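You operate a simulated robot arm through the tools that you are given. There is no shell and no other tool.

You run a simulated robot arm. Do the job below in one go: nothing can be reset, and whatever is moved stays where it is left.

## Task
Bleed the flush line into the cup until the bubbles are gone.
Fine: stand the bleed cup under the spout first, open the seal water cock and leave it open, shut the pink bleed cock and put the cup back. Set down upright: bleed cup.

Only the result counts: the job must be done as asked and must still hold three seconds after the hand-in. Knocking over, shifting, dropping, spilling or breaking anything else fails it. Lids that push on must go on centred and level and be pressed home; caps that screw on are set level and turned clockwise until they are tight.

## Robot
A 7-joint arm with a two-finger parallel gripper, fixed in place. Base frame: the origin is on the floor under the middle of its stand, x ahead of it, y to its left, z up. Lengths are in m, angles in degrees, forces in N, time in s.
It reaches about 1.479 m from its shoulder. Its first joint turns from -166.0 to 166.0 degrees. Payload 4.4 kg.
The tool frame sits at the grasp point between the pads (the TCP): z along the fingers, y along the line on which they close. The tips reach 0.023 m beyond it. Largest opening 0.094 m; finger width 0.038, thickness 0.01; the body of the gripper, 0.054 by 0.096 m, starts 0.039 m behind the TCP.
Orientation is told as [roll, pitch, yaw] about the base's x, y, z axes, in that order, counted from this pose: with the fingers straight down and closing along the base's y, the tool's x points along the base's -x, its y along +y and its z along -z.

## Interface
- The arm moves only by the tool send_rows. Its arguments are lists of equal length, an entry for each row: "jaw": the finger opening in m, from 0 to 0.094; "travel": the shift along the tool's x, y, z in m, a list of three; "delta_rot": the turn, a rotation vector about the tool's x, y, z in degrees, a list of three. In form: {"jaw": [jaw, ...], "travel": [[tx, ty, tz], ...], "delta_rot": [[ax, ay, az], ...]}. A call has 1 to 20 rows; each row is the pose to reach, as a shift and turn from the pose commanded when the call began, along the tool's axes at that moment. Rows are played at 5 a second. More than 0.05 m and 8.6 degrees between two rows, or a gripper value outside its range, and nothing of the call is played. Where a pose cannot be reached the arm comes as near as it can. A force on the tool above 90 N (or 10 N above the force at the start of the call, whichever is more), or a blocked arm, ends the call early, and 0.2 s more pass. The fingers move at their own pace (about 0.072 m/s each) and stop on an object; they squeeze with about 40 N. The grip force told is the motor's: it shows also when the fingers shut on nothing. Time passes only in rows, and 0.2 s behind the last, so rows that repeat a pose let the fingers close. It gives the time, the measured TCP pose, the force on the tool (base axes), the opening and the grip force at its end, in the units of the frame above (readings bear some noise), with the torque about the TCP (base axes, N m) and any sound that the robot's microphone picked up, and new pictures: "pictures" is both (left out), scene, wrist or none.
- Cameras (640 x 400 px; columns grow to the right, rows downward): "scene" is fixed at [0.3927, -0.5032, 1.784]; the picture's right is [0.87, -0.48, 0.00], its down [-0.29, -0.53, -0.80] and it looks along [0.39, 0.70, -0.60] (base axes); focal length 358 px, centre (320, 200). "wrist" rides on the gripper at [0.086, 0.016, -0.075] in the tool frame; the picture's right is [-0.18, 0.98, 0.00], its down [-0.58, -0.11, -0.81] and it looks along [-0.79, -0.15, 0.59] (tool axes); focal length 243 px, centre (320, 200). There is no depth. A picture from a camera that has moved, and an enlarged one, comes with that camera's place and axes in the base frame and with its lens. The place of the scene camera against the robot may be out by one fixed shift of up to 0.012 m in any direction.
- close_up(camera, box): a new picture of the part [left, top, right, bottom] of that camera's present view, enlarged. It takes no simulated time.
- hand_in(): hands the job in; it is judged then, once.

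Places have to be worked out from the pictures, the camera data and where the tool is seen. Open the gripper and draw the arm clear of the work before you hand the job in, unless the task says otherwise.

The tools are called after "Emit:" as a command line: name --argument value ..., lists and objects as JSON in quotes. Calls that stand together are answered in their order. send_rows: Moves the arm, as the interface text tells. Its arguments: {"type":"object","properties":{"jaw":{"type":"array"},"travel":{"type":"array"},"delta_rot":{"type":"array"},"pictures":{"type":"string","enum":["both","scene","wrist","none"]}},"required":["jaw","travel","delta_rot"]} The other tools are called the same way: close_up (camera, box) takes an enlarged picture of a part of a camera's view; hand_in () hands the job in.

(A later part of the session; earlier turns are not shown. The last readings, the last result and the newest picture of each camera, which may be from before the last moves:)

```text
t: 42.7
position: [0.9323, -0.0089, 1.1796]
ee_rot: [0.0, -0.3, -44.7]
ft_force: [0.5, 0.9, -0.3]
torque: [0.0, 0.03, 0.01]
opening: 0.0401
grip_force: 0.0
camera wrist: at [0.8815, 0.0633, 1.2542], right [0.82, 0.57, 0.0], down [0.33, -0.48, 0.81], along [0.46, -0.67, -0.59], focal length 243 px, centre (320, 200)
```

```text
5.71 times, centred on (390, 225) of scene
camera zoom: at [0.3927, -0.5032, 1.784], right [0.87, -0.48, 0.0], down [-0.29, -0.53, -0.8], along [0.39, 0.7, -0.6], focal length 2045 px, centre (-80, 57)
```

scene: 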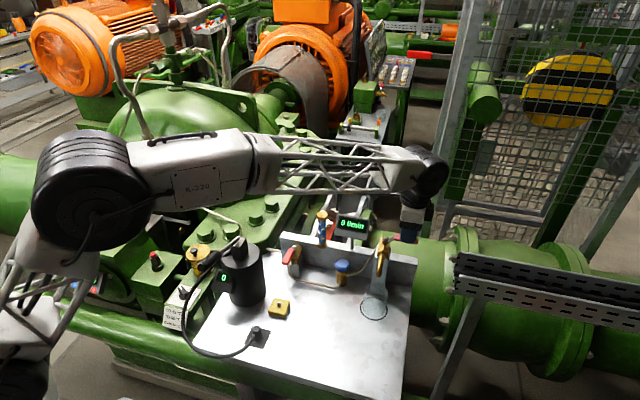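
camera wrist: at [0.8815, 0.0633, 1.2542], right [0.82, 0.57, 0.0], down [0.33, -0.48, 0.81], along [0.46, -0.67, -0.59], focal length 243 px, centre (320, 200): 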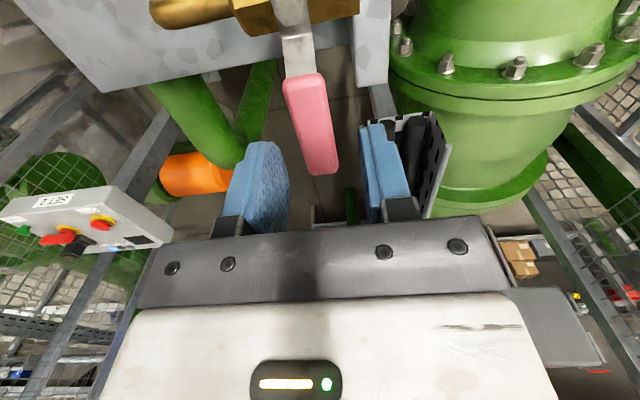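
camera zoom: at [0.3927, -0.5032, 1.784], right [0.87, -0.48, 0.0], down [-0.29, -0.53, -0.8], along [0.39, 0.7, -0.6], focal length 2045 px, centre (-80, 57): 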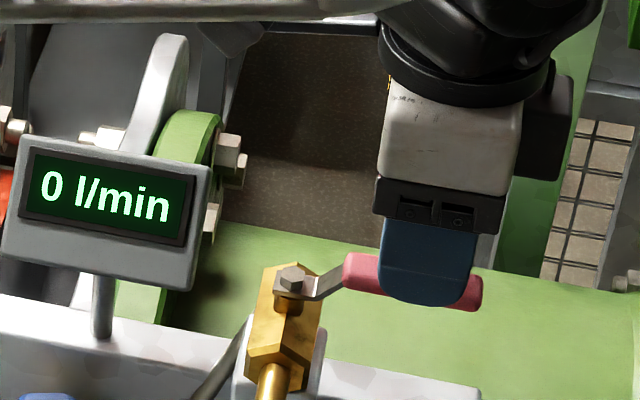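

The lever sits centred between the fingers. I lower the remaining 27 mm so the fingertips straddle it.

Emit:
send_rows --jaw '[0.04, 0.038, 0.036, 0.036]' --travel '[[0, 0, 0.01], [0, 0, 0.02], [0, 0, 0.027], [0, 0, 0.027]]' --delta_rot '[[0, 0, 0], [0, 0, 0], [0, 0, 0], [0, 0, 0]]'

Emit:
close_up --camera "wrist" --box '[200, 0, 480, 200]'

Emit:
close_up --camera "scene" --box '[340, 190, 440, 260]'

```text
t: 43.7
position: [0.9322, -0.0094, 1.1507]
ee_rot: [0.0, -0.2, -44.8]
ft_force: [-0.6, 0.0, 0.1]
torque: [-0.01, 0.03, -0.02]
opening: 0.0361
grip_force: 0.0
camera wrist: at [0.8815, 0.0636, 1.2257], right [0.82, 0.57, 0.0], down [0.33, -0.48, 0.81], along [0.46, -0.67, -0.59], focal length 243 px, centre (320, 200)
```

scene: 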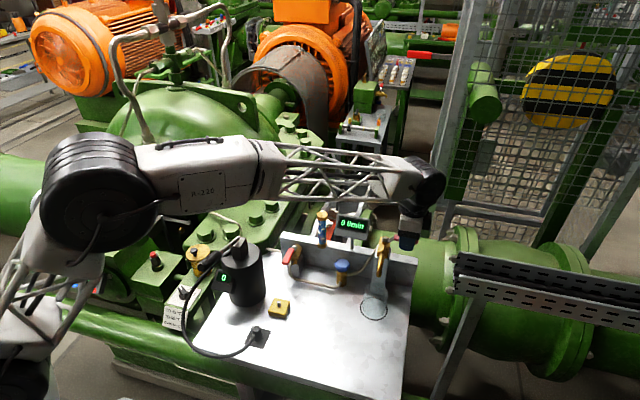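
wrist: 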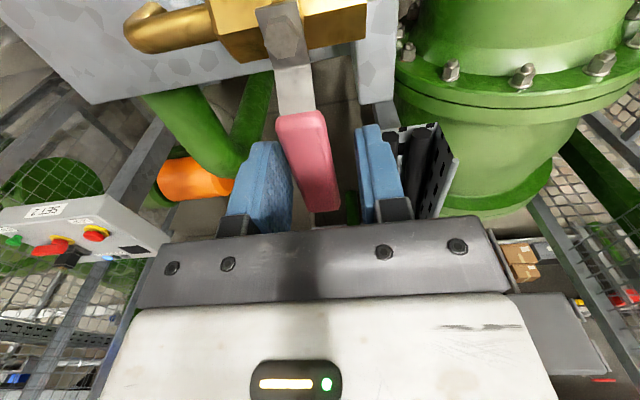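

```text
2.00 times, centred on (340, 100) of wrist
camera zoom: at [0.8815, 0.0636, 1.2257], right [0.82, 0.57, 0.0], down [0.33, -0.48, 0.81], along [0.46, -0.67, -0.59], focal length 485 px, centre (280, 400)
```

zoom: 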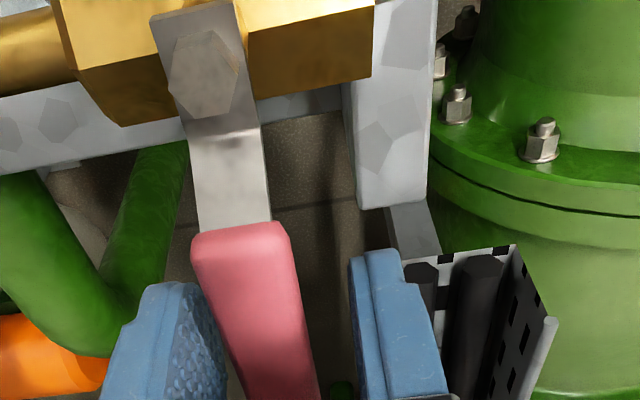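

```text
5.71 times, centred on (390, 225) of scene
camera zoom: at [0.3927, -0.5032, 1.784], right [0.87, -0.48, 0.0], down [-0.29, -0.53, -0.8], along [0.39, 0.7, -0.6], focal length 2045 px, centre (-80, 57)
```

zoom: 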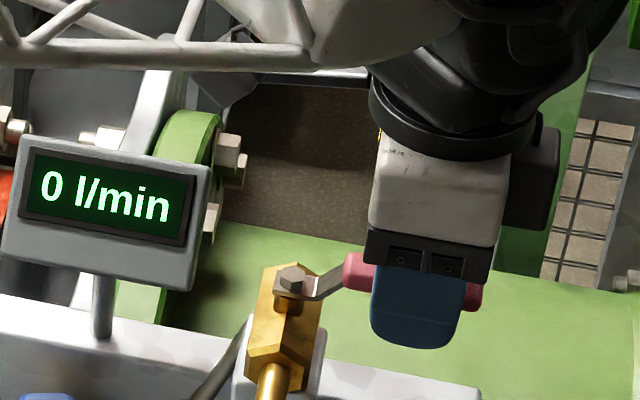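

The lever is caged. I start turning it towards the front (same way as the red one) a little and check force and flow.

Emit:
send_rows --jaw '[0.036, 0.036, 0.036]' --travel '[[0.0005, -0.0074, 0], [0.0019, -0.0148, 0], [0.0043, -0.0218, 0]]' --delta_rot '[[0, 0, 7.5], [0, 0, 15], [0, 0, 22.5]]'

Emit:
close_up --camera "scene" --box '[300, 190, 440, 330]'

Emit:
close_up --camera "wrist" --box '[200, 0, 480, 200]'

```text
t: 44.5
position: [0.9129, -0.0224, 1.1502]
ee_rot: [0.1, -0.3, -67.4]
ft_force: [0.1, 0.8, 0.0]
torque: [0.04, 0.01, 0.01]
opening: 0.0363
grip_force: 0.2
camera wrist: at [0.894, 0.0648, 1.2252], right [0.98, 0.21, 0.0], down [0.12, -0.58, 0.81], along [0.17, -0.79, -0.59], focal length 243 px, centre (320, 200)
```

scene: 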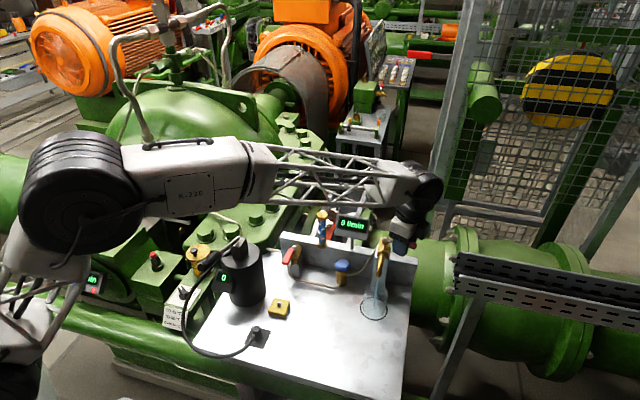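
wrist: 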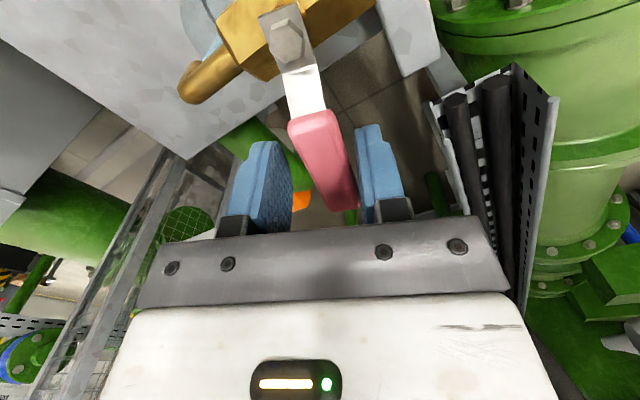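

```text
2.86 times, centred on (370, 260) of scene
camera zoom: at [0.3927, -0.5032, 1.784], right [0.87, -0.48, 0.0], down [-0.29, -0.53, -0.8], along [0.39, 0.7, -0.6], focal length 1023 px, centre (177, 29)
```

zoom: 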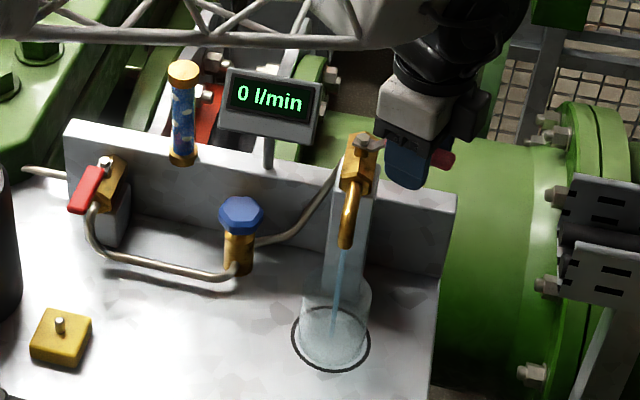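

```text
2.00 times, centred on (340, 100) of wrist
camera zoom: at [0.894, 0.0648, 1.2252], right [0.98, 0.21, 0.0], down [0.12, -0.58, 0.81], along [0.17, -0.79, -0.59], focal length 485 px, centre (280, 400)
```

zoom: 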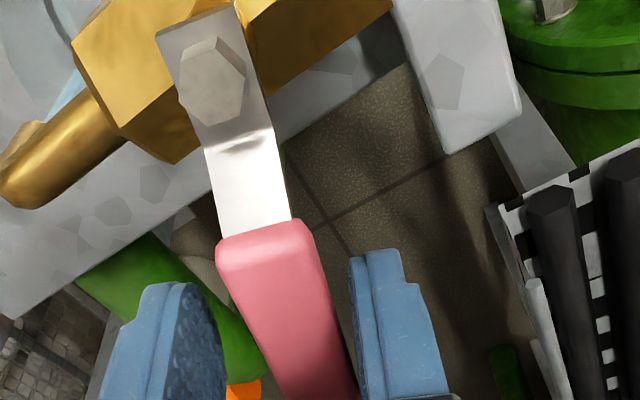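

Water is already streaming from the spout into the cup, with under 1 N of force. I open it further while watching flow, bubbles and cup level.

Emit:
send_rows --jaw '[0.036, 0.036, 0.036]' --travel '[[0.0005, -0.0074, 0], [0.0019, -0.0148, 0], [0.0043, -0.0218, 0]]' --delta_rot '[[0, 0, 7.5], [0, 0, 15], [0, 0, 22.5]]' --pictures "scene"

Emit:
close_up --camera "scene" --box '[300, 190, 440, 330]'

Emit:
close_up --camera "scene" --box '[340, 260, 410, 330]'

Emit:
close_up --camera "scene" --box '[305, 200, 375, 250]'

```text
t: 45.3
position: [0.8922, -0.0267, 1.1505]
ee_rot: [0.2, -0.2, -90.0]
ft_force: [-0.4, 0.2, 1.2]
torque: [0.02, -0.03, -0.01]
opening: 0.0363
grip_force: 0.5
```

scene: 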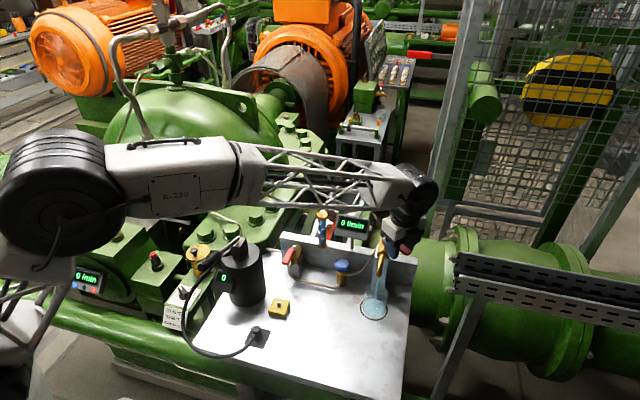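

```text
2.86 times, centred on (370, 260) of scene
camera zoom: at [0.3927, -0.5032, 1.784], right [0.87, -0.48, 0.0], down [-0.29, -0.53, -0.8], along [0.39, 0.7, -0.6], focal length 1023 px, centre (177, 29)
```

zoom: 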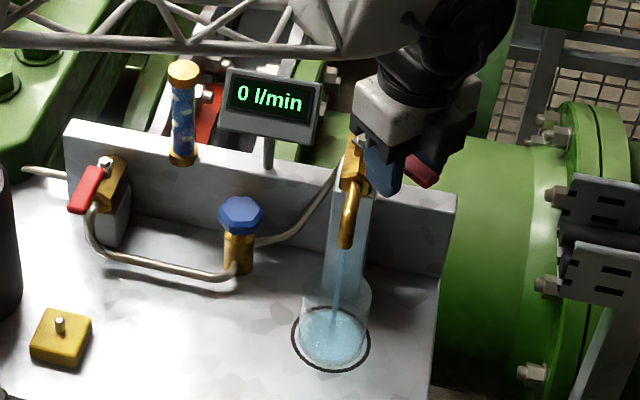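

```text
5.71 times, centred on (375, 295) of scene
camera zoom: at [0.3927, -0.5032, 1.784], right [0.87, -0.48, 0.0], down [-0.29, -0.53, -0.8], along [0.39, 0.7, -0.6], focal length 2045 px, centre (6, -343)
```

zoom: 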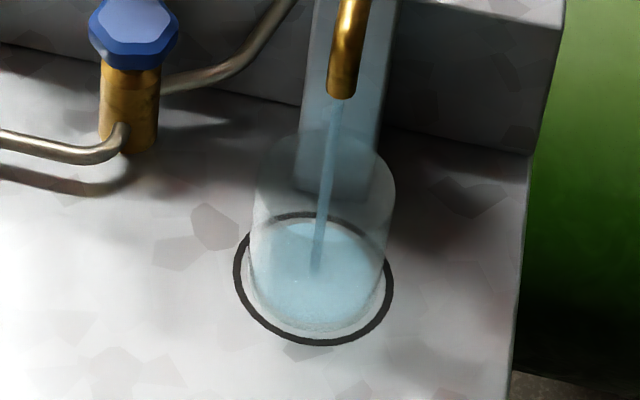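

```text
8.00 times, centred on (340, 225) of scene
camera zoom: at [0.3927, -0.5032, 1.784], right [0.87, -0.48, 0.0], down [-0.29, -0.53, -0.8], along [0.39, 0.7, -0.6], focal length 2863 px, centre (160, 0)
```

zoom: 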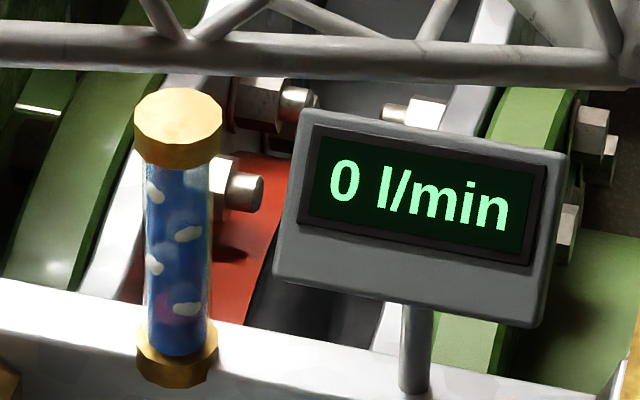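

The cup has a thin layer of water, and bubbles are still in the glass. I hold this opening for a moment and re-check level and bubbles.

Emit:
send_rows --jaw '[0.036, 0.036]' --travel '[[0, 0, 0], [0, 0, 0]]' --delta_rot '[[0, 0, 0], [0, 0, 0]]' --pictures "none"

Emit:
close_up --camera "scene" --box '[340, 260, 410, 330]'

Emit:
close_up --camera "scene" --box '[305, 200, 375, 250]'

```text
t: 45.9
position: [0.8915, -0.0275, 1.1515]
ee_rot: [0.2, -0.1, -89.9]
ft_force: [1.4, -0.4, -0.2]
torque: [0.01, 0.01, -0.02]
opening: 0.036
grip_force: 0.0
```

```text
5.71 times, centred on (375, 295) of scene
camera zoom: at [0.3927, -0.5032, 1.784], right [0.87, -0.48, 0.0], down [-0.29, -0.53, -0.8], along [0.39, 0.7, -0.6], focal length 2045 px, centre (6, -343)
```

zoom: 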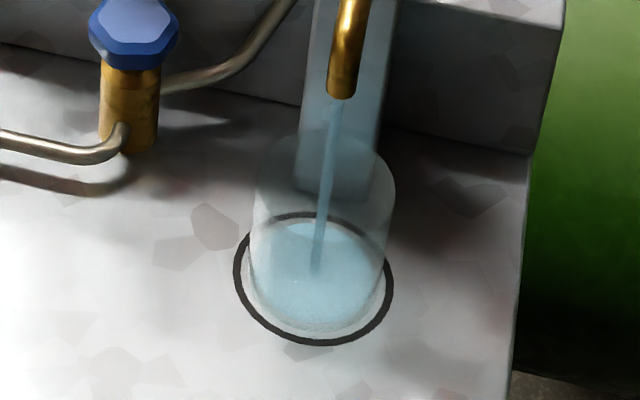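

```text
8.00 times, centred on (340, 225) of scene
camera zoom: at [0.3927, -0.5032, 1.784], right [0.87, -0.48, 0.0], down [-0.29, -0.53, -0.8], along [0.39, 0.7, -0.6], focal length 2863 px, centre (160, 0)
```

zoom: 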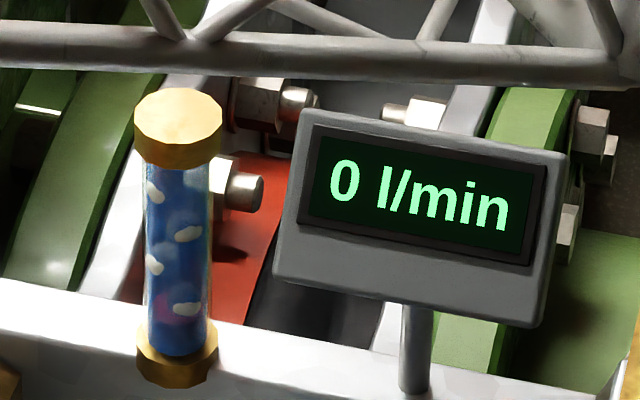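

The level rises only slowly at this opening and the bubbles remain. I open further (lever to about 65–70°) and check again.

Emit:
send_rows --jaw '[0.036, 0.036, 0.036, 0.036]' --travel '[[0.0005, -0.0074, 0], [0.0019, -0.0148, 0], [0.0043, -0.0218, 0], [0.0076, -0.0285, 0]]' --delta_rot '[[0, 0, 7.5], [0, 0, 15], [0, 0, 22.5], [0, 0, 30]]' --pictures "wrist"

Emit:
close_up --camera "scene" --box '[340, 260, 410, 330]'

Emit:
close_up --camera "scene" --box '[305, 200, 375, 250]'

```text
t: 46.9
position: [0.8626, -0.0204, 1.1513]
ee_rot: [0.2, -0.1, -119.9]
ft_force: [1.2, 0.0, 0.4]
torque: [-0.05, 0.02, -0.01]
opening: 0.0361
grip_force: 0.3
camera wrist: at [0.9193, 0.0476, 1.2262], right [0.76, -0.65, 0.0], down [-0.39, -0.45, 0.81], along [-0.52, -0.61, -0.59], focal length 243 px, centre (320, 200)
```

wrist: 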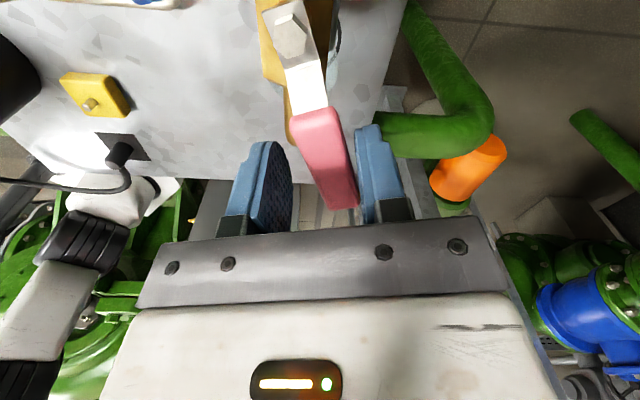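

```text
5.71 times, centred on (375, 295) of scene
camera zoom: at [0.3927, -0.5032, 1.784], right [0.87, -0.48, 0.0], down [-0.29, -0.53, -0.8], along [0.39, 0.7, -0.6], focal length 2045 px, centre (6, -343)
```

zoom: 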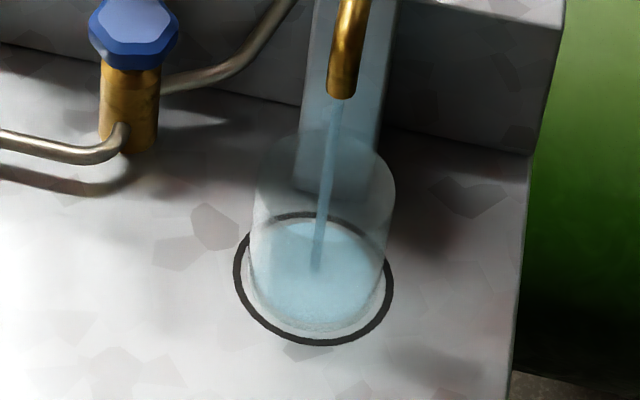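

```text
8.00 times, centred on (340, 225) of scene
camera zoom: at [0.3927, -0.5032, 1.784], right [0.87, -0.48, 0.0], down [-0.29, -0.53, -0.8], along [0.39, 0.7, -0.6], focal length 2863 px, centre (160, 0)
```

zoom: 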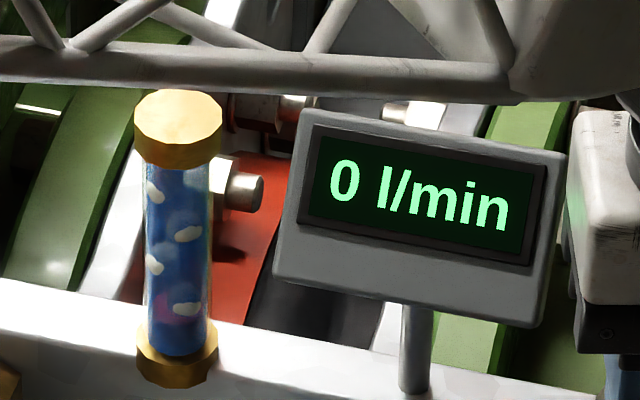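

Flow is steady and gentle. I take the lever fully inline to its open stop.

Emit:
send_rows --jaw '[0.036, 0.036, 0.036, 0.036]' --travel '[[0.0005, -0.0074, 0], [0.0019, -0.0148, 0], [0.0036, -0.0199, 0], [0.0036, -0.0199, 0]]' --delta_rot '[[0, 0, 7.5], [0, 0, 15], [0, 0, 20.5], [0, 0, 20.5]]' --pictures "wrist"

Emit:
close_up --camera "scene" --box '[340, 260, 410, 330]'

Emit:
close_up --camera "scene" --box '[305, 200, 375, 250]'

Emit:
close_up --camera "wrist" --box '[200, 0, 480, 200]'

```text
t: 47.9
position: [0.8481, -0.0065, 1.1506]
ee_rot: [0.2, 0.0, -140.4]
ft_force: [-0.4, 0.2, -1.2]
torque: [-0.02, -0.01, 0.0]
opening: 0.0363
grip_force: 0.1
camera wrist: at [0.9232, 0.036, 1.2268], right [0.48, -0.87, 0.0], down [-0.52, -0.28, 0.81], along [-0.7, -0.39, -0.59], focal length 243 px, centre (320, 200)
```

wrist: 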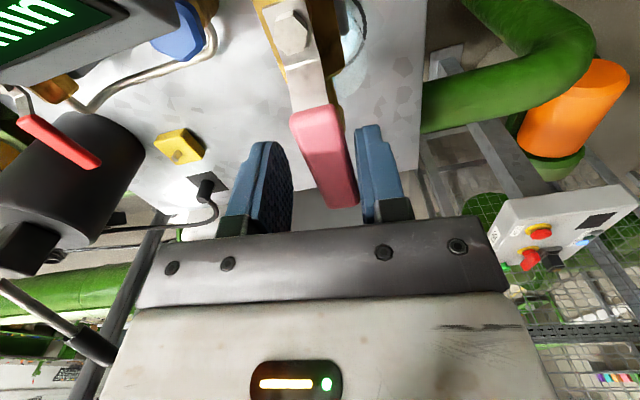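

```text
5.71 times, centred on (375, 295) of scene
camera zoom: at [0.3927, -0.5032, 1.784], right [0.87, -0.48, 0.0], down [-0.29, -0.53, -0.8], along [0.39, 0.7, -0.6], focal length 2045 px, centre (6, -343)
```

zoom: 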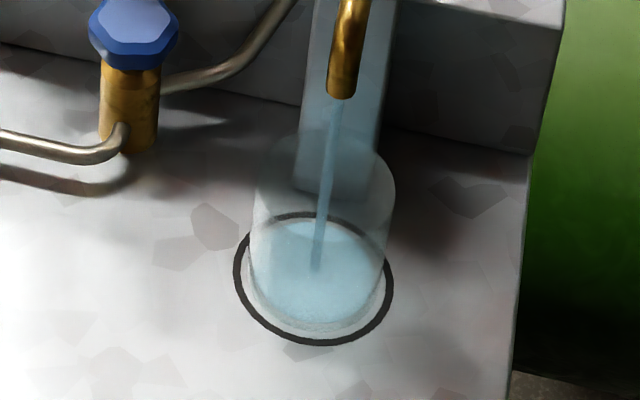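

```text
8.00 times, centred on (340, 225) of scene
camera zoom: at [0.3927, -0.5032, 1.784], right [0.87, -0.48, 0.0], down [-0.29, -0.53, -0.8], along [0.39, 0.7, -0.6], focal length 2863 px, centre (160, 0)
```

zoom: 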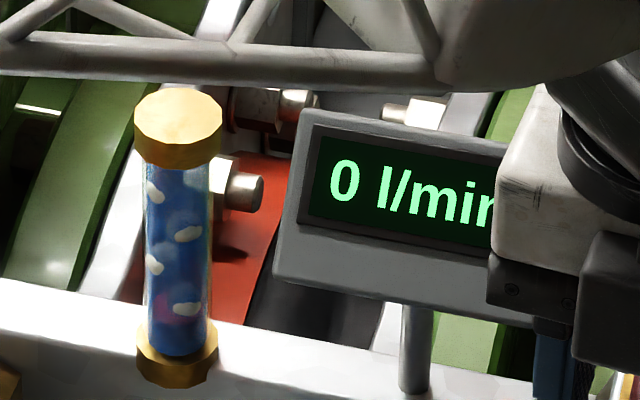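

```text
2.00 times, centred on (340, 100) of wrist
camera zoom: at [0.9232, 0.036, 1.2268], right [0.48, -0.87, 0.0], down [-0.52, -0.28, 0.81], along [-0.7, -0.39, -0.59], focal length 485 px, centre (280, 400)
```

zoom: 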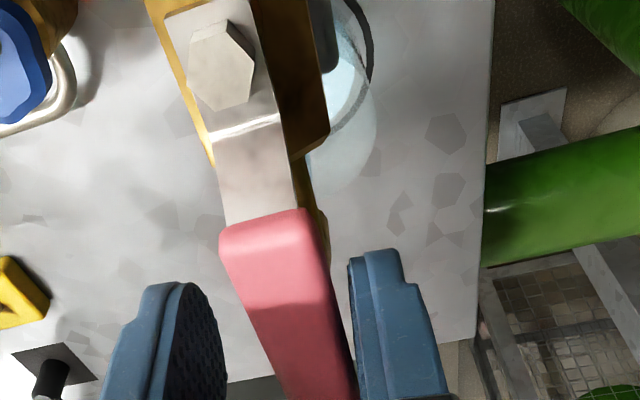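

The cup fills at only about 1–2 mm/s, so there is ample time. I hold open for ~2 s and check the sight glass.

Emit:
send_rows --jaw '[0.036, 0.036, 0.036, 0.036, 0.036, 0.036, 0.036, 0.036, 0.036, 0.036]' --travel '[[0, 0, 0], [0, 0, 0], [0, 0, 0], [0, 0, 0], [0, 0, 0], [0, 0, 0], [0, 0, 0], [0, 0, 0], [0, 0, 0], [0, 0, 0]]' --delta_rot '[[0, 0, 0], [0, 0, 0], [0, 0, 0], [0, 0, 0], [0, 0, 0], [0, 0, 0], [0, 0, 0], [0, 0, 0], [0, 0, 0], [0, 0, 0]]' --pictures "none"

Emit:
close_up --camera "scene" --box '[340, 260, 410, 330]'

Emit:
close_up --camera "scene" --box '[305, 200, 375, 250]'

```text
t: 50.1
position: [0.8478, -0.0066, 1.151]
ee_rot: [0.3, 0.0, -140.3]
ft_force: [0.1, -0.5, 0.6]
torque: [0.0, 0.0, 0.01]
opening: 0.036
grip_force: 0.1
```

```text
5.71 times, centred on (375, 295) of scene
camera zoom: at [0.3927, -0.5032, 1.784], right [0.87, -0.48, 0.0], down [-0.29, -0.53, -0.8], along [0.39, 0.7, -0.6], focal length 2045 px, centre (6, -343)
```

zoom: 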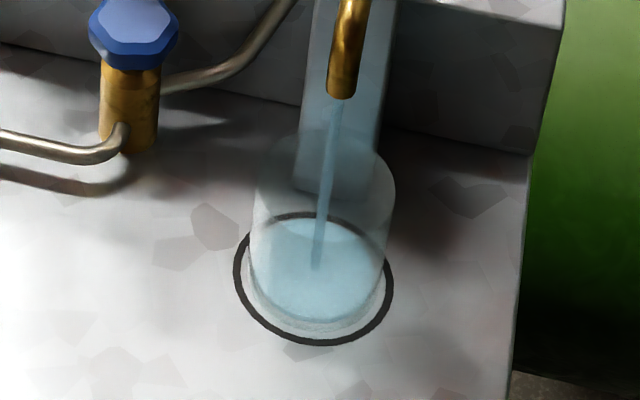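

```text
8.00 times, centred on (340, 225) of scene
camera zoom: at [0.3927, -0.5032, 1.784], right [0.87, -0.48, 0.0], down [-0.29, -0.53, -0.8], along [0.39, 0.7, -0.6], focal length 2863 px, centre (160, 0)
```

zoom: 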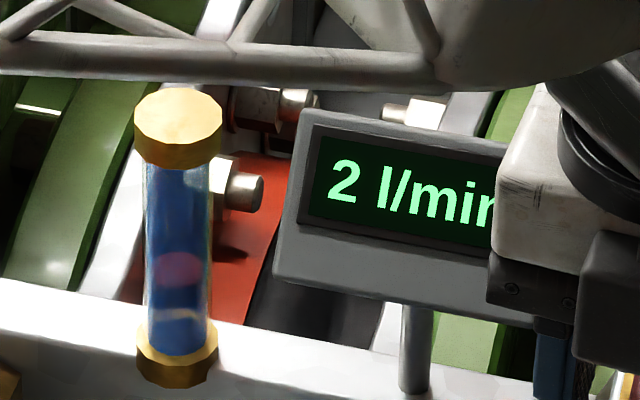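

The white bubbles have vanished and the flow now reads 2 l/min. I zoom once more into the glass to be sure before closing.

Emit:
close_up --camera "scene" --box '[312, 205, 340, 250]'

Emit:
close_up --camera "wrist" --box '[200, 0, 480, 200]'

```text
8.89 times, centred on (326, 228) of scene
camera zoom: at [0.3927, -0.5032, 1.784], right [0.87, -0.48, 0.0], down [-0.29, -0.53, -0.8], along [0.39, 0.7, -0.6], focal length 3182 px, centre (267, -44)
```

zoom: 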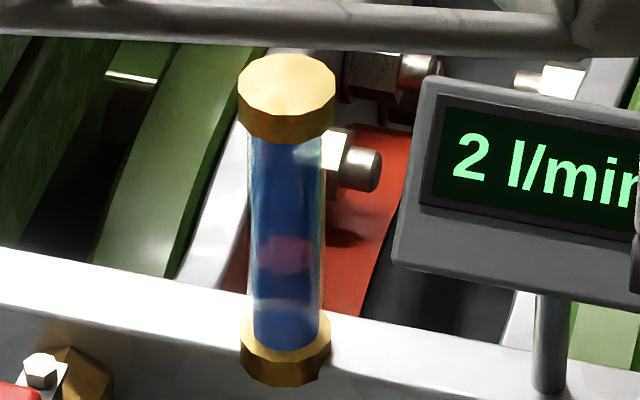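

```text
2.00 times, centred on (340, 100) of wrist
camera zoom: at [0.9233, 0.0361, 1.2271], right [0.49, -0.87, 0.0], down [-0.52, -0.28, 0.81], along [-0.7, -0.39, -0.59], focal length 485 px, centre (280, 400)
```

zoom: 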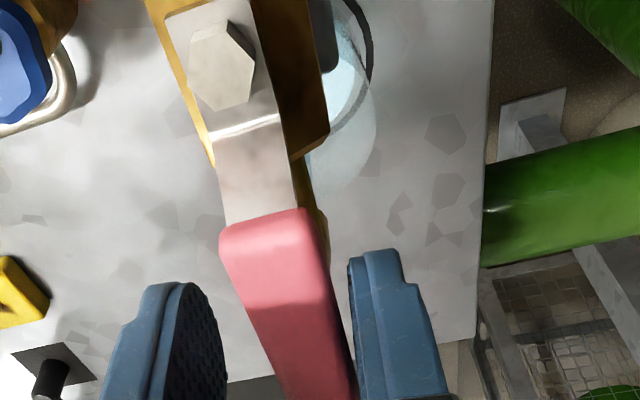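

All bubbles are gone. I swing the pink lever back along the same arc to its closed position.

Emit:
send_rows --jaw '[0.036, 0.036, 0.036, 0.036, 0.036, 0.036, 0.036, 0.036, 0.036, 0.036, 0.036, 0.036, 0.036]' --travel '[[0.0006, 0.0079, 0], [0.0022, 0.0157, 0], [0.0049, 0.0232, 0], [0.0087, 0.0302, 0], [0.0133, 0.0366, 0], [0.0189, 0.0424, 0], [0.0251, 0.0473, 0], [0.032, 0.0512, 0], [0.0394, 0.0542, 0], [0.0471, 0.0561, 0], [0.055, 0.057, 0], [0.063, 0.0567, 0], [0.0669, 0.0561, 0]]' --delta_rot '[[0, 0, -8], [0, 0, -16], [0, 0, -24], [0, 0, -32], [0, 0, -40], [0, 0, -48], [0, 0, -56], [0, 0, -64], [0, 0, -72], [0, 0, -80], [0, 0, -88], [0, 0, -96], [0, 0, -100]]'

Emit:
close_up --camera "scene" --box '[300, 190, 440, 330]'

Emit:
close_up --camera "wrist" --box '[200, 0, 480, 200]'

Emit:
close_up --camera "scene" --box '[340, 260, 410, 330]'

```text
t: 52.9
position: [0.9348, -0.0052, 1.1505]
ee_rot: [-0.1, -0.2, -40.3]
ft_force: [-3.0, -1.7, -0.4]
torque: [0.04, 0.02, -0.06]
opening: 0.0375
grip_force: 2.3
camera wrist: at [0.8793, 0.0626, 1.2251], right [0.78, 0.63, 0.0], down [0.37, -0.46, 0.81], along [0.51, -0.63, -0.59], focal length 243 px, centre (320, 200)
```

scene: 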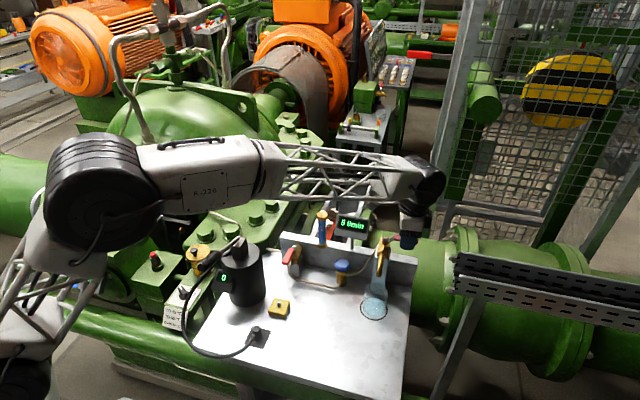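
wrist: 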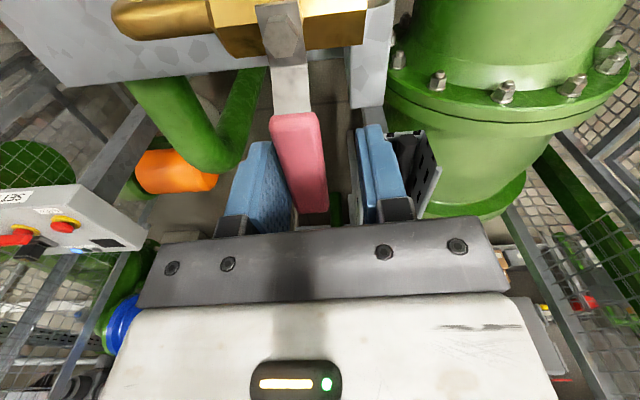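

```text
2.86 times, centred on (370, 260) of scene
camera zoom: at [0.3927, -0.5032, 1.784], right [0.87, -0.48, 0.0], down [-0.29, -0.53, -0.8], along [0.39, 0.7, -0.6], focal length 1023 px, centre (177, 29)
```

zoom: 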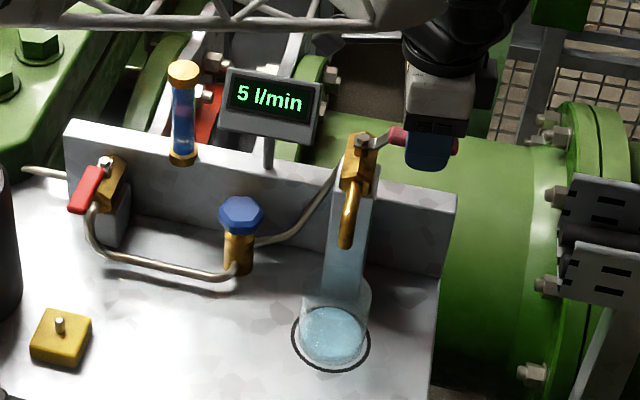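

```text
2.00 times, centred on (340, 100) of wrist
camera zoom: at [0.8793, 0.0626, 1.2251], right [0.78, 0.63, 0.0], down [0.37, -0.46, 0.81], along [0.51, -0.63, -0.59], focal length 485 px, centre (280, 400)
```

zoom: 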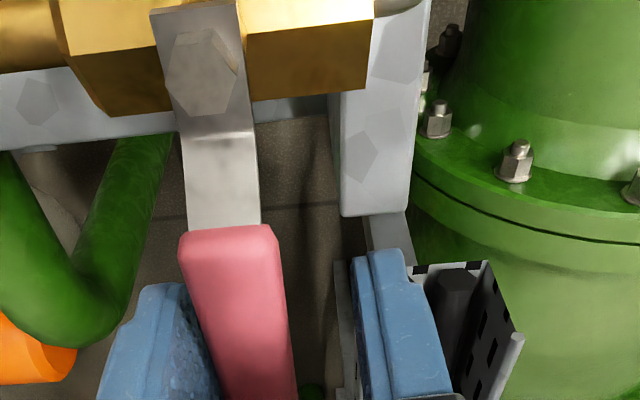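

```text
5.71 times, centred on (375, 295) of scene
camera zoom: at [0.3927, -0.5032, 1.784], right [0.87, -0.48, 0.0], down [-0.29, -0.53, -0.8], along [0.39, 0.7, -0.6], focal length 2045 px, centre (6, -343)
```

zoom: 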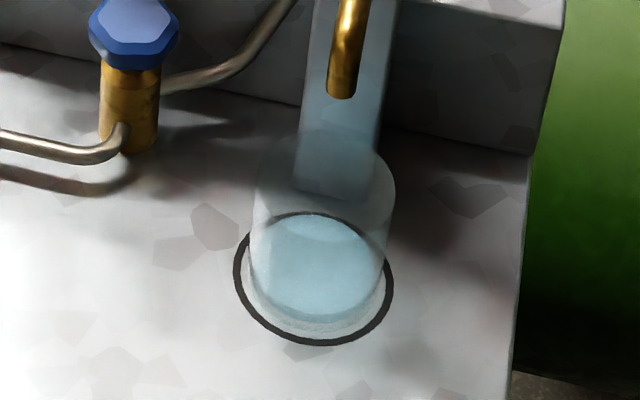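

The stream has stopped, the glass is clear and flow reads 5 l/min. I nudge the lever slightly further to seat it firmly on the closed stop.

Emit:
send_rows --jaw '[0.036, 0.036, 0.036]' --travel '[[0, 0.0015, 0], [0, 0.003, 0], [0, 0.003, 0]]' --delta_rot '[[0, 0, -1], [0, 0, -2], [0, 0, -2]]' --pictures "wrist"

Emit:
close_up --camera "wrist" --box '[200, 0, 480, 200]'

```text
t: 53.7
position: [0.937, -0.0038, 1.151]
ee_rot: [-0.1, -0.1, -38.3]
ft_force: [-14.5, -9.0, -5.8]
torque: [0.11, 0.13, -0.41]
opening: 0.0432
grip_force: 8.3
camera wrist: at [0.8792, 0.0627, 1.2254], right [0.75, 0.66, 0.0], down [0.39, -0.44, 0.81], along [0.53, -0.61, -0.59], focal length 243 px, centre (320, 200)
```

wrist: 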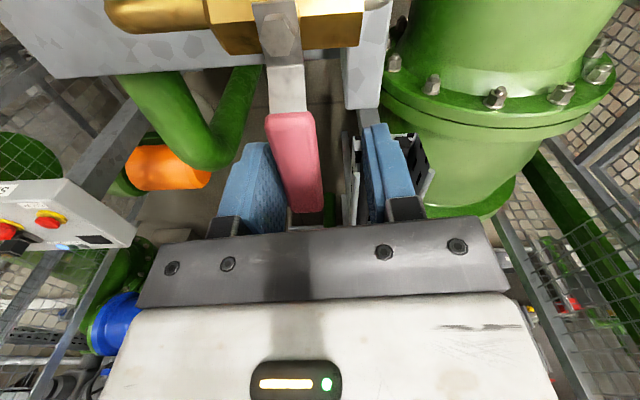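

```text
2.00 times, centred on (340, 100) of wrist
camera zoom: at [0.8792, 0.0627, 1.2254], right [0.75, 0.66, 0.0], down [0.39, -0.44, 0.81], along [0.53, -0.61, -0.59], focal length 485 px, centre (280, 400)
```

zoom: 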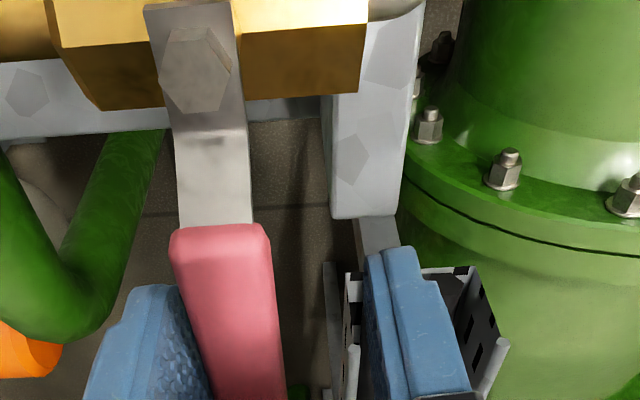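

The lever is firmly on its closed stop (about 17 N). I back off from contact, open the jaw a little and lift away.

Emit:
send_rows --jaw '[0.04, 0.046, 0.05, 0.05, 0.05, 0.05]' --travel '[[-0.0002, -0.005, 0], [-0.0004, -0.008, 0], [-0.0004, -0.008, -0.02], [-0.0004, -0.008, -0.055], [-0.0004, -0.008, -0.09], [-0.0004, -0.008, -0.125]]' --delta_rot '[[0, 0, 3], [0, 0, 6], [0, 0, 6], [0, 0, 6], [0, 0, 6], [0, 0, 6]]'

Emit:
close_up --camera "scene" --box '[300, 190, 440, 330]'

```text
t: 55.1
position: [0.9308, -0.0078, 1.2746]
ee_rot: [-0.2, -0.2, -44.4]
ft_force: [-0.8, -0.1, -0.9]
torque: [-0.02, 0.01, 0.01]
opening: 0.0498
grip_force: 0.1
camera wrist: at [0.8789, 0.0632, 1.3504], right [0.82, 0.57, 0.0], down [0.34, -0.48, 0.81], along [0.46, -0.66, -0.59], focal length 243 px, centre (320, 200)
```

scene: 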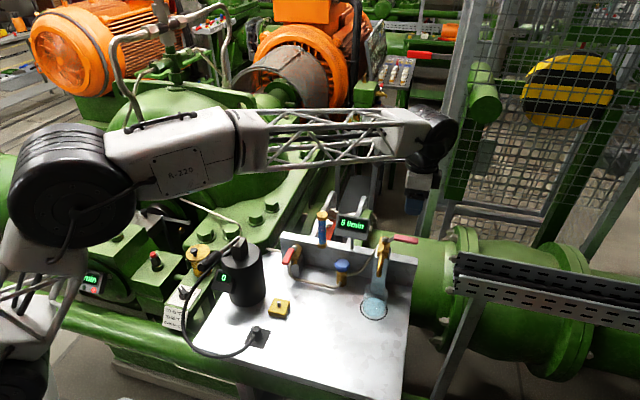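
wrist: 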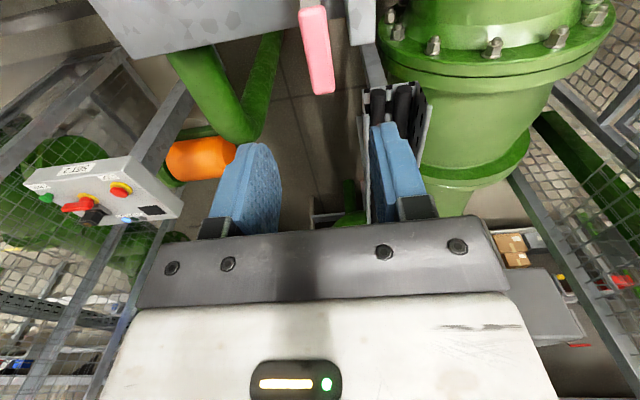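

```text
2.86 times, centred on (370, 260) of scene
camera zoom: at [0.3927, -0.5032, 1.784], right [0.87, -0.48, 0.0], down [-0.29, -0.53, -0.8], along [0.39, 0.7, -0.6], focal length 1023 px, centre (177, 29)
```

zoom: 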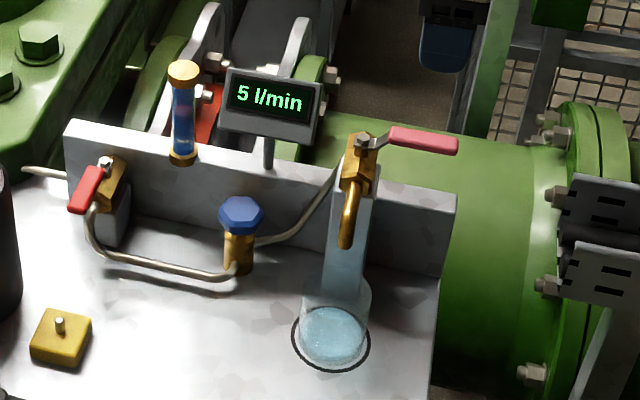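

Pink closed, red open, glass clear, cup with a shallow fill. I now turn back and head for the cup: yaw and move in front of the spout at height, then pitch the tool towards horizontal.

Emit:
send_rows --jaw '[0.05, 0.06, 0.07, 0.08, 0.094, 0.094, 0.094, 0.094, 0.094, 0.094, 0.094]' --travel '[[0.0048, -0.0185, -0.0018], [0.0095, -0.037, -0.0036], [0.0143, -0.0556, -0.0055], [0.019, -0.0741, -0.0073], [0.0238, -0.0926, -0.0091], [0.0285, -0.1111, -0.0109], [0.0333, -0.1296, -0.0127], [0.038, -0.1481, -0.0145], [0.0428, -0.1667, -0.0164], [0.0475, -0.1852, -0.0182], [0.0523, -0.2037, -0.02]]' --delta_rot '[[0, 0, 8.23], [0, 0, 16.46], [0, 0, 24.68], [0, 0, 32.91], [0, 0, 41.14], [0, 0, 49.36], [0, 0, 57.59], [0, 0, 65.82], [0, 0, 74.05], [0, 0, 82.27], [0, 0, 90.5]]' --pictures "none"

Emit:
send_rows --jaw '[0.094, 0.094, 0.094, 0.094, 0.094, 0.094, 0.094, 0.094, 0.094, 0.094]' --travel '[[0, 0, 0], [0, 0, 0], [0, 0, 0], [0, 0, 0], [0, 0, 0], [0, 0, 0], [0, 0, 0], [0, 0, 0], [0, 0, 0], [0, 0, 0]]' --delta_rot '[[0, 7.8, 0], [0, 15.6, 0], [0, 23.4, 0], [0, 31.2, 0], [0, 39, 0], [0, 46.8, 0], [0, 54.6, 0], [0, 62.4, 0], [0, 70.0, 0], [0, 70.0, 0]]'

Emit:
close_up --camera "wrist" --box '[160, 0, 480, 200]'

```text
t: 57.5
position: [0.7508, -0.1209, 1.2953]
ee_rot: [0.2, -0.1, -135.1]
ft_force: [0.3, -0.6, -0.2]
torque: [0.01, 0.01, 0.0]
opening: 0.094
grip_force: 0.0
```

```text
t: 59.7
position: [0.7529, -0.1201, 1.2954]
ee_rot: [0.8, 70.0, -134.0]
ft_force: [0.7, 0.0, 0.2]
torque: [0.0, -0.03, -0.01]
opening: 0.0939
grip_force: 0.0
camera wrist: at [0.7337, -0.1594, 1.4038], right [0.65, -0.74, -0.17], down [-0.75, -0.6, -0.27], along [0.1, 0.3, -0.95], focal length 243 px, centre (320, 200)
```

scene: 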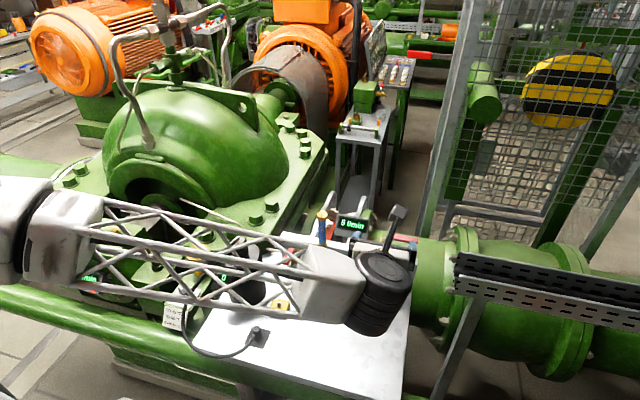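
wrist: 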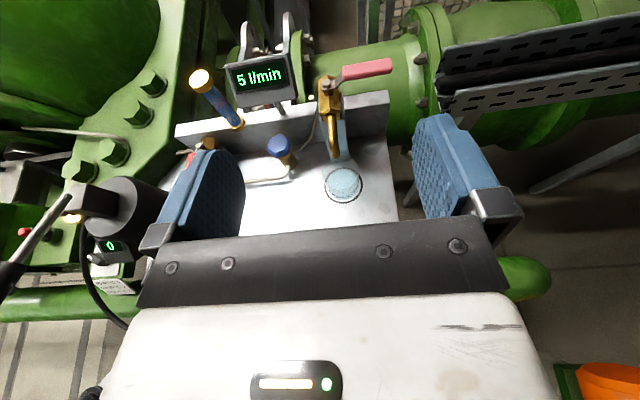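

```text
2.00 times, centred on (320, 100) of wrist
camera zoom: at [0.7337, -0.1594, 1.4038], right [0.65, -0.74, -0.17], down [-0.75, -0.6, -0.27], along [0.1, 0.3, -0.95], focal length 485 px, centre (320, 400)
```

zoom: 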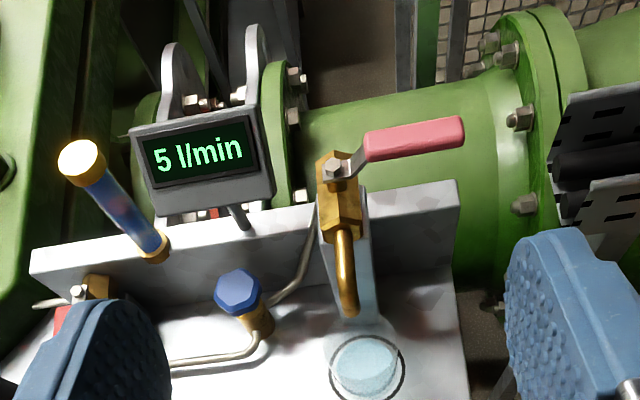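

The tool is back in the side-grasp attitude in front of the cup. I descend at the same stand-off used before.

Emit:
send_rows --jaw '[0.094, 0.094, 0.094, 0.094, 0.094, 0.094, 0.094, 0.094]' --travel '[[-0.0389, -0.001, 0.0142], [-0.0779, -0.002, 0.0283], [-0.1168, -0.003, 0.0425], [-0.1557, -0.004, 0.0567], [-0.1946, -0.005, 0.0709], [-0.2336, -0.006, 0.085], [-0.2725, -0.007, 0.0992], [-0.2725, -0.007, 0.0992]]' --delta_rot '[[0, 0, 0], [0, 0, 0], [0, 0, 0], [0, 0, 0], [0, 0, 0], [0, 0, 0], [0, 0, 0], [0, 0, 0]]'

Emit:
close_up --camera "wrist" --box '[200, 0, 460, 200]'

Emit:
close_up --camera "scene" --box '[220, 230, 440, 400]'

```text
t: 61.5
position: [0.7473, -0.1161, 1.0034]
ee_rot: [0.7, 70.0, -134.1]
ft_force: [-0.5, -0.1, -0.2]
torque: [-0.02, 0.03, -0.04]
opening: 0.0942
grip_force: 0.0
camera wrist: at [0.7285, -0.1555, 1.1108], right [0.65, -0.74, -0.17], down [-0.75, -0.6, -0.27], along [0.1, 0.3, -0.95], focal length 243 px, centre (320, 200)
```

scene: 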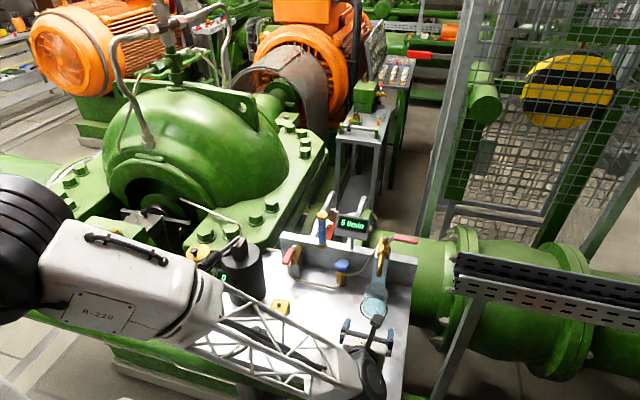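
wrist: 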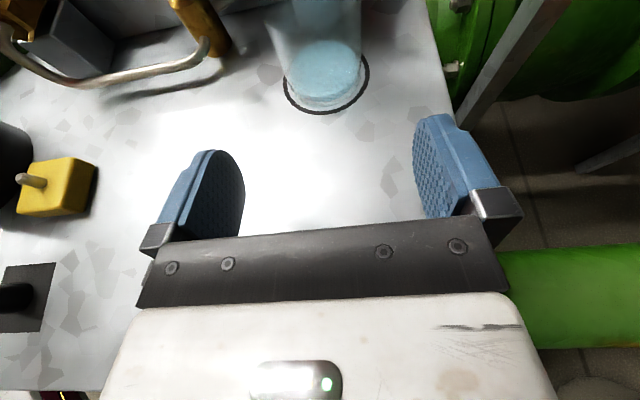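

```text
2.00 times, centred on (330, 100) of wrist
camera zoom: at [0.7285, -0.1555, 1.1108], right [0.65, -0.74, -0.17], down [-0.75, -0.6, -0.27], along [0.1, 0.3, -0.95], focal length 485 px, centre (300, 400)
```

zoom: 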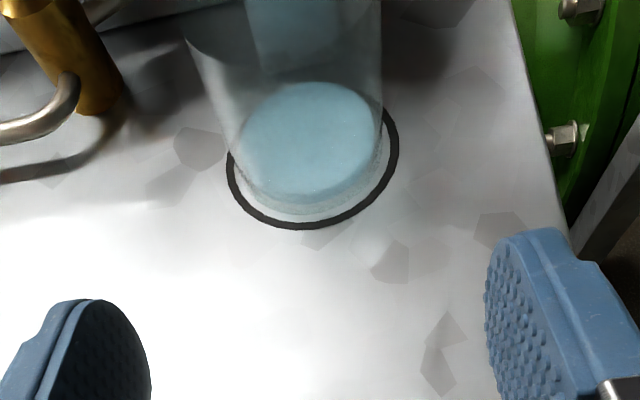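

```text
2.35 times, centred on (330, 315) of scene
camera zoom: at [0.3927, -0.5032, 1.784], right [0.87, -0.48, 0.0], down [-0.29, -0.53, -0.8], along [0.39, 0.7, -0.6], focal length 842 px, centre (296, -71)
```

zoom: 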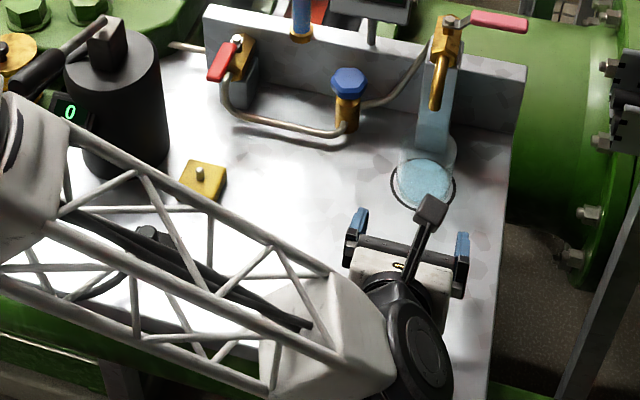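

The cup is straight ahead. I lower to grip height and slide the open fingers around it.

Emit:
send_rows --jaw '[0.094, 0.094, 0.094, 0.094, 0.094, 0.094, 0.094, 0.094]' --travel '[[-0.0257, -0.0009, 0.0094], [-0.0172, -0.0009, 0.0329], [-0.0086, -0.0009, 0.0564], [-0.0018, -0.0009, 0.0752], [0.0051, -0.0009, 0.094], [0.0109, -0.0009, 0.1099], [0.0156, -0.0009, 0.1229], [0.0156, -0.0009, 0.1229]]' --delta_rot '[[0, 0, 0], [0, 0, 0], [0, 0, 0], [0, 0, 0], [0, 0, 0], [0, 0, 0], [0, 0, 0], [0, 0, 0]]'

Emit:
close_up --camera "wrist" --box '[200, 50, 460, 250]'

Emit:
close_up --camera "scene" --box '[320, 230, 440, 330]'

```text
t: 63.3
position: [0.833, -0.0289, 0.9792]
ee_rot: [0.8, 70.1, -134.2]
ft_force: [-0.7, 0.1, 0.0]
torque: [-0.02, 0.04, -0.01]
opening: 0.094
grip_force: 0.0
camera wrist: at [0.8151, -0.0683, 1.0868], right [0.65, -0.74, -0.17], down [-0.75, -0.6, -0.27], along [0.1, 0.3, -0.95], focal length 243 px, centre (320, 200)
```

scene: 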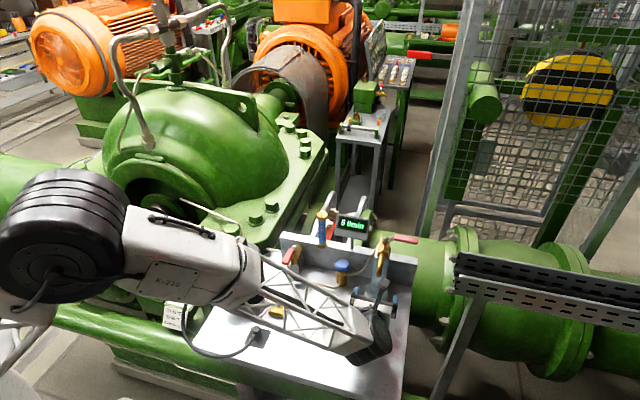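
wrist: 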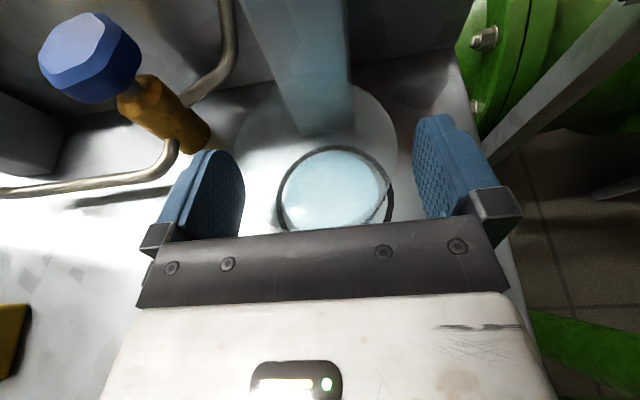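

```text
2.00 times, centred on (330, 150) of wrist
camera zoom: at [0.8151, -0.0683, 1.0868], right [0.65, -0.74, -0.17], down [-0.75, -0.6, -0.27], along [0.1, 0.3, -0.95], focal length 485 px, centre (300, 300)
```

zoom: 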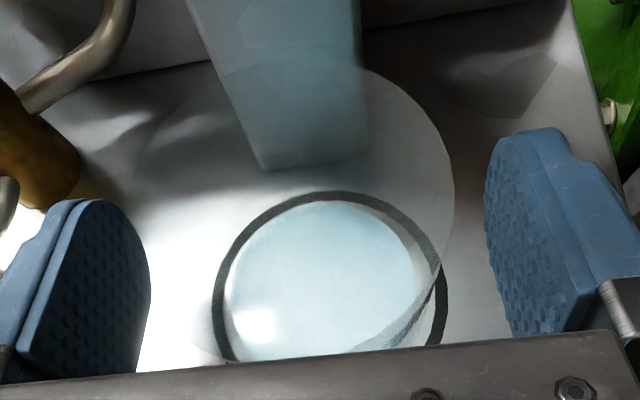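

```text
4.00 times, centred on (380, 280) of scene
camera zoom: at [0.3927, -0.5032, 1.784], right [0.87, -0.48, 0.0], down [-0.29, -0.53, -0.8], along [0.39, 0.7, -0.6], focal length 1432 px, centre (80, -120)
```

zoom: 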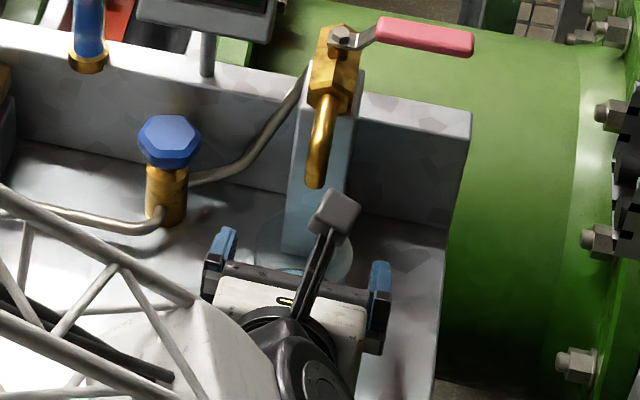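

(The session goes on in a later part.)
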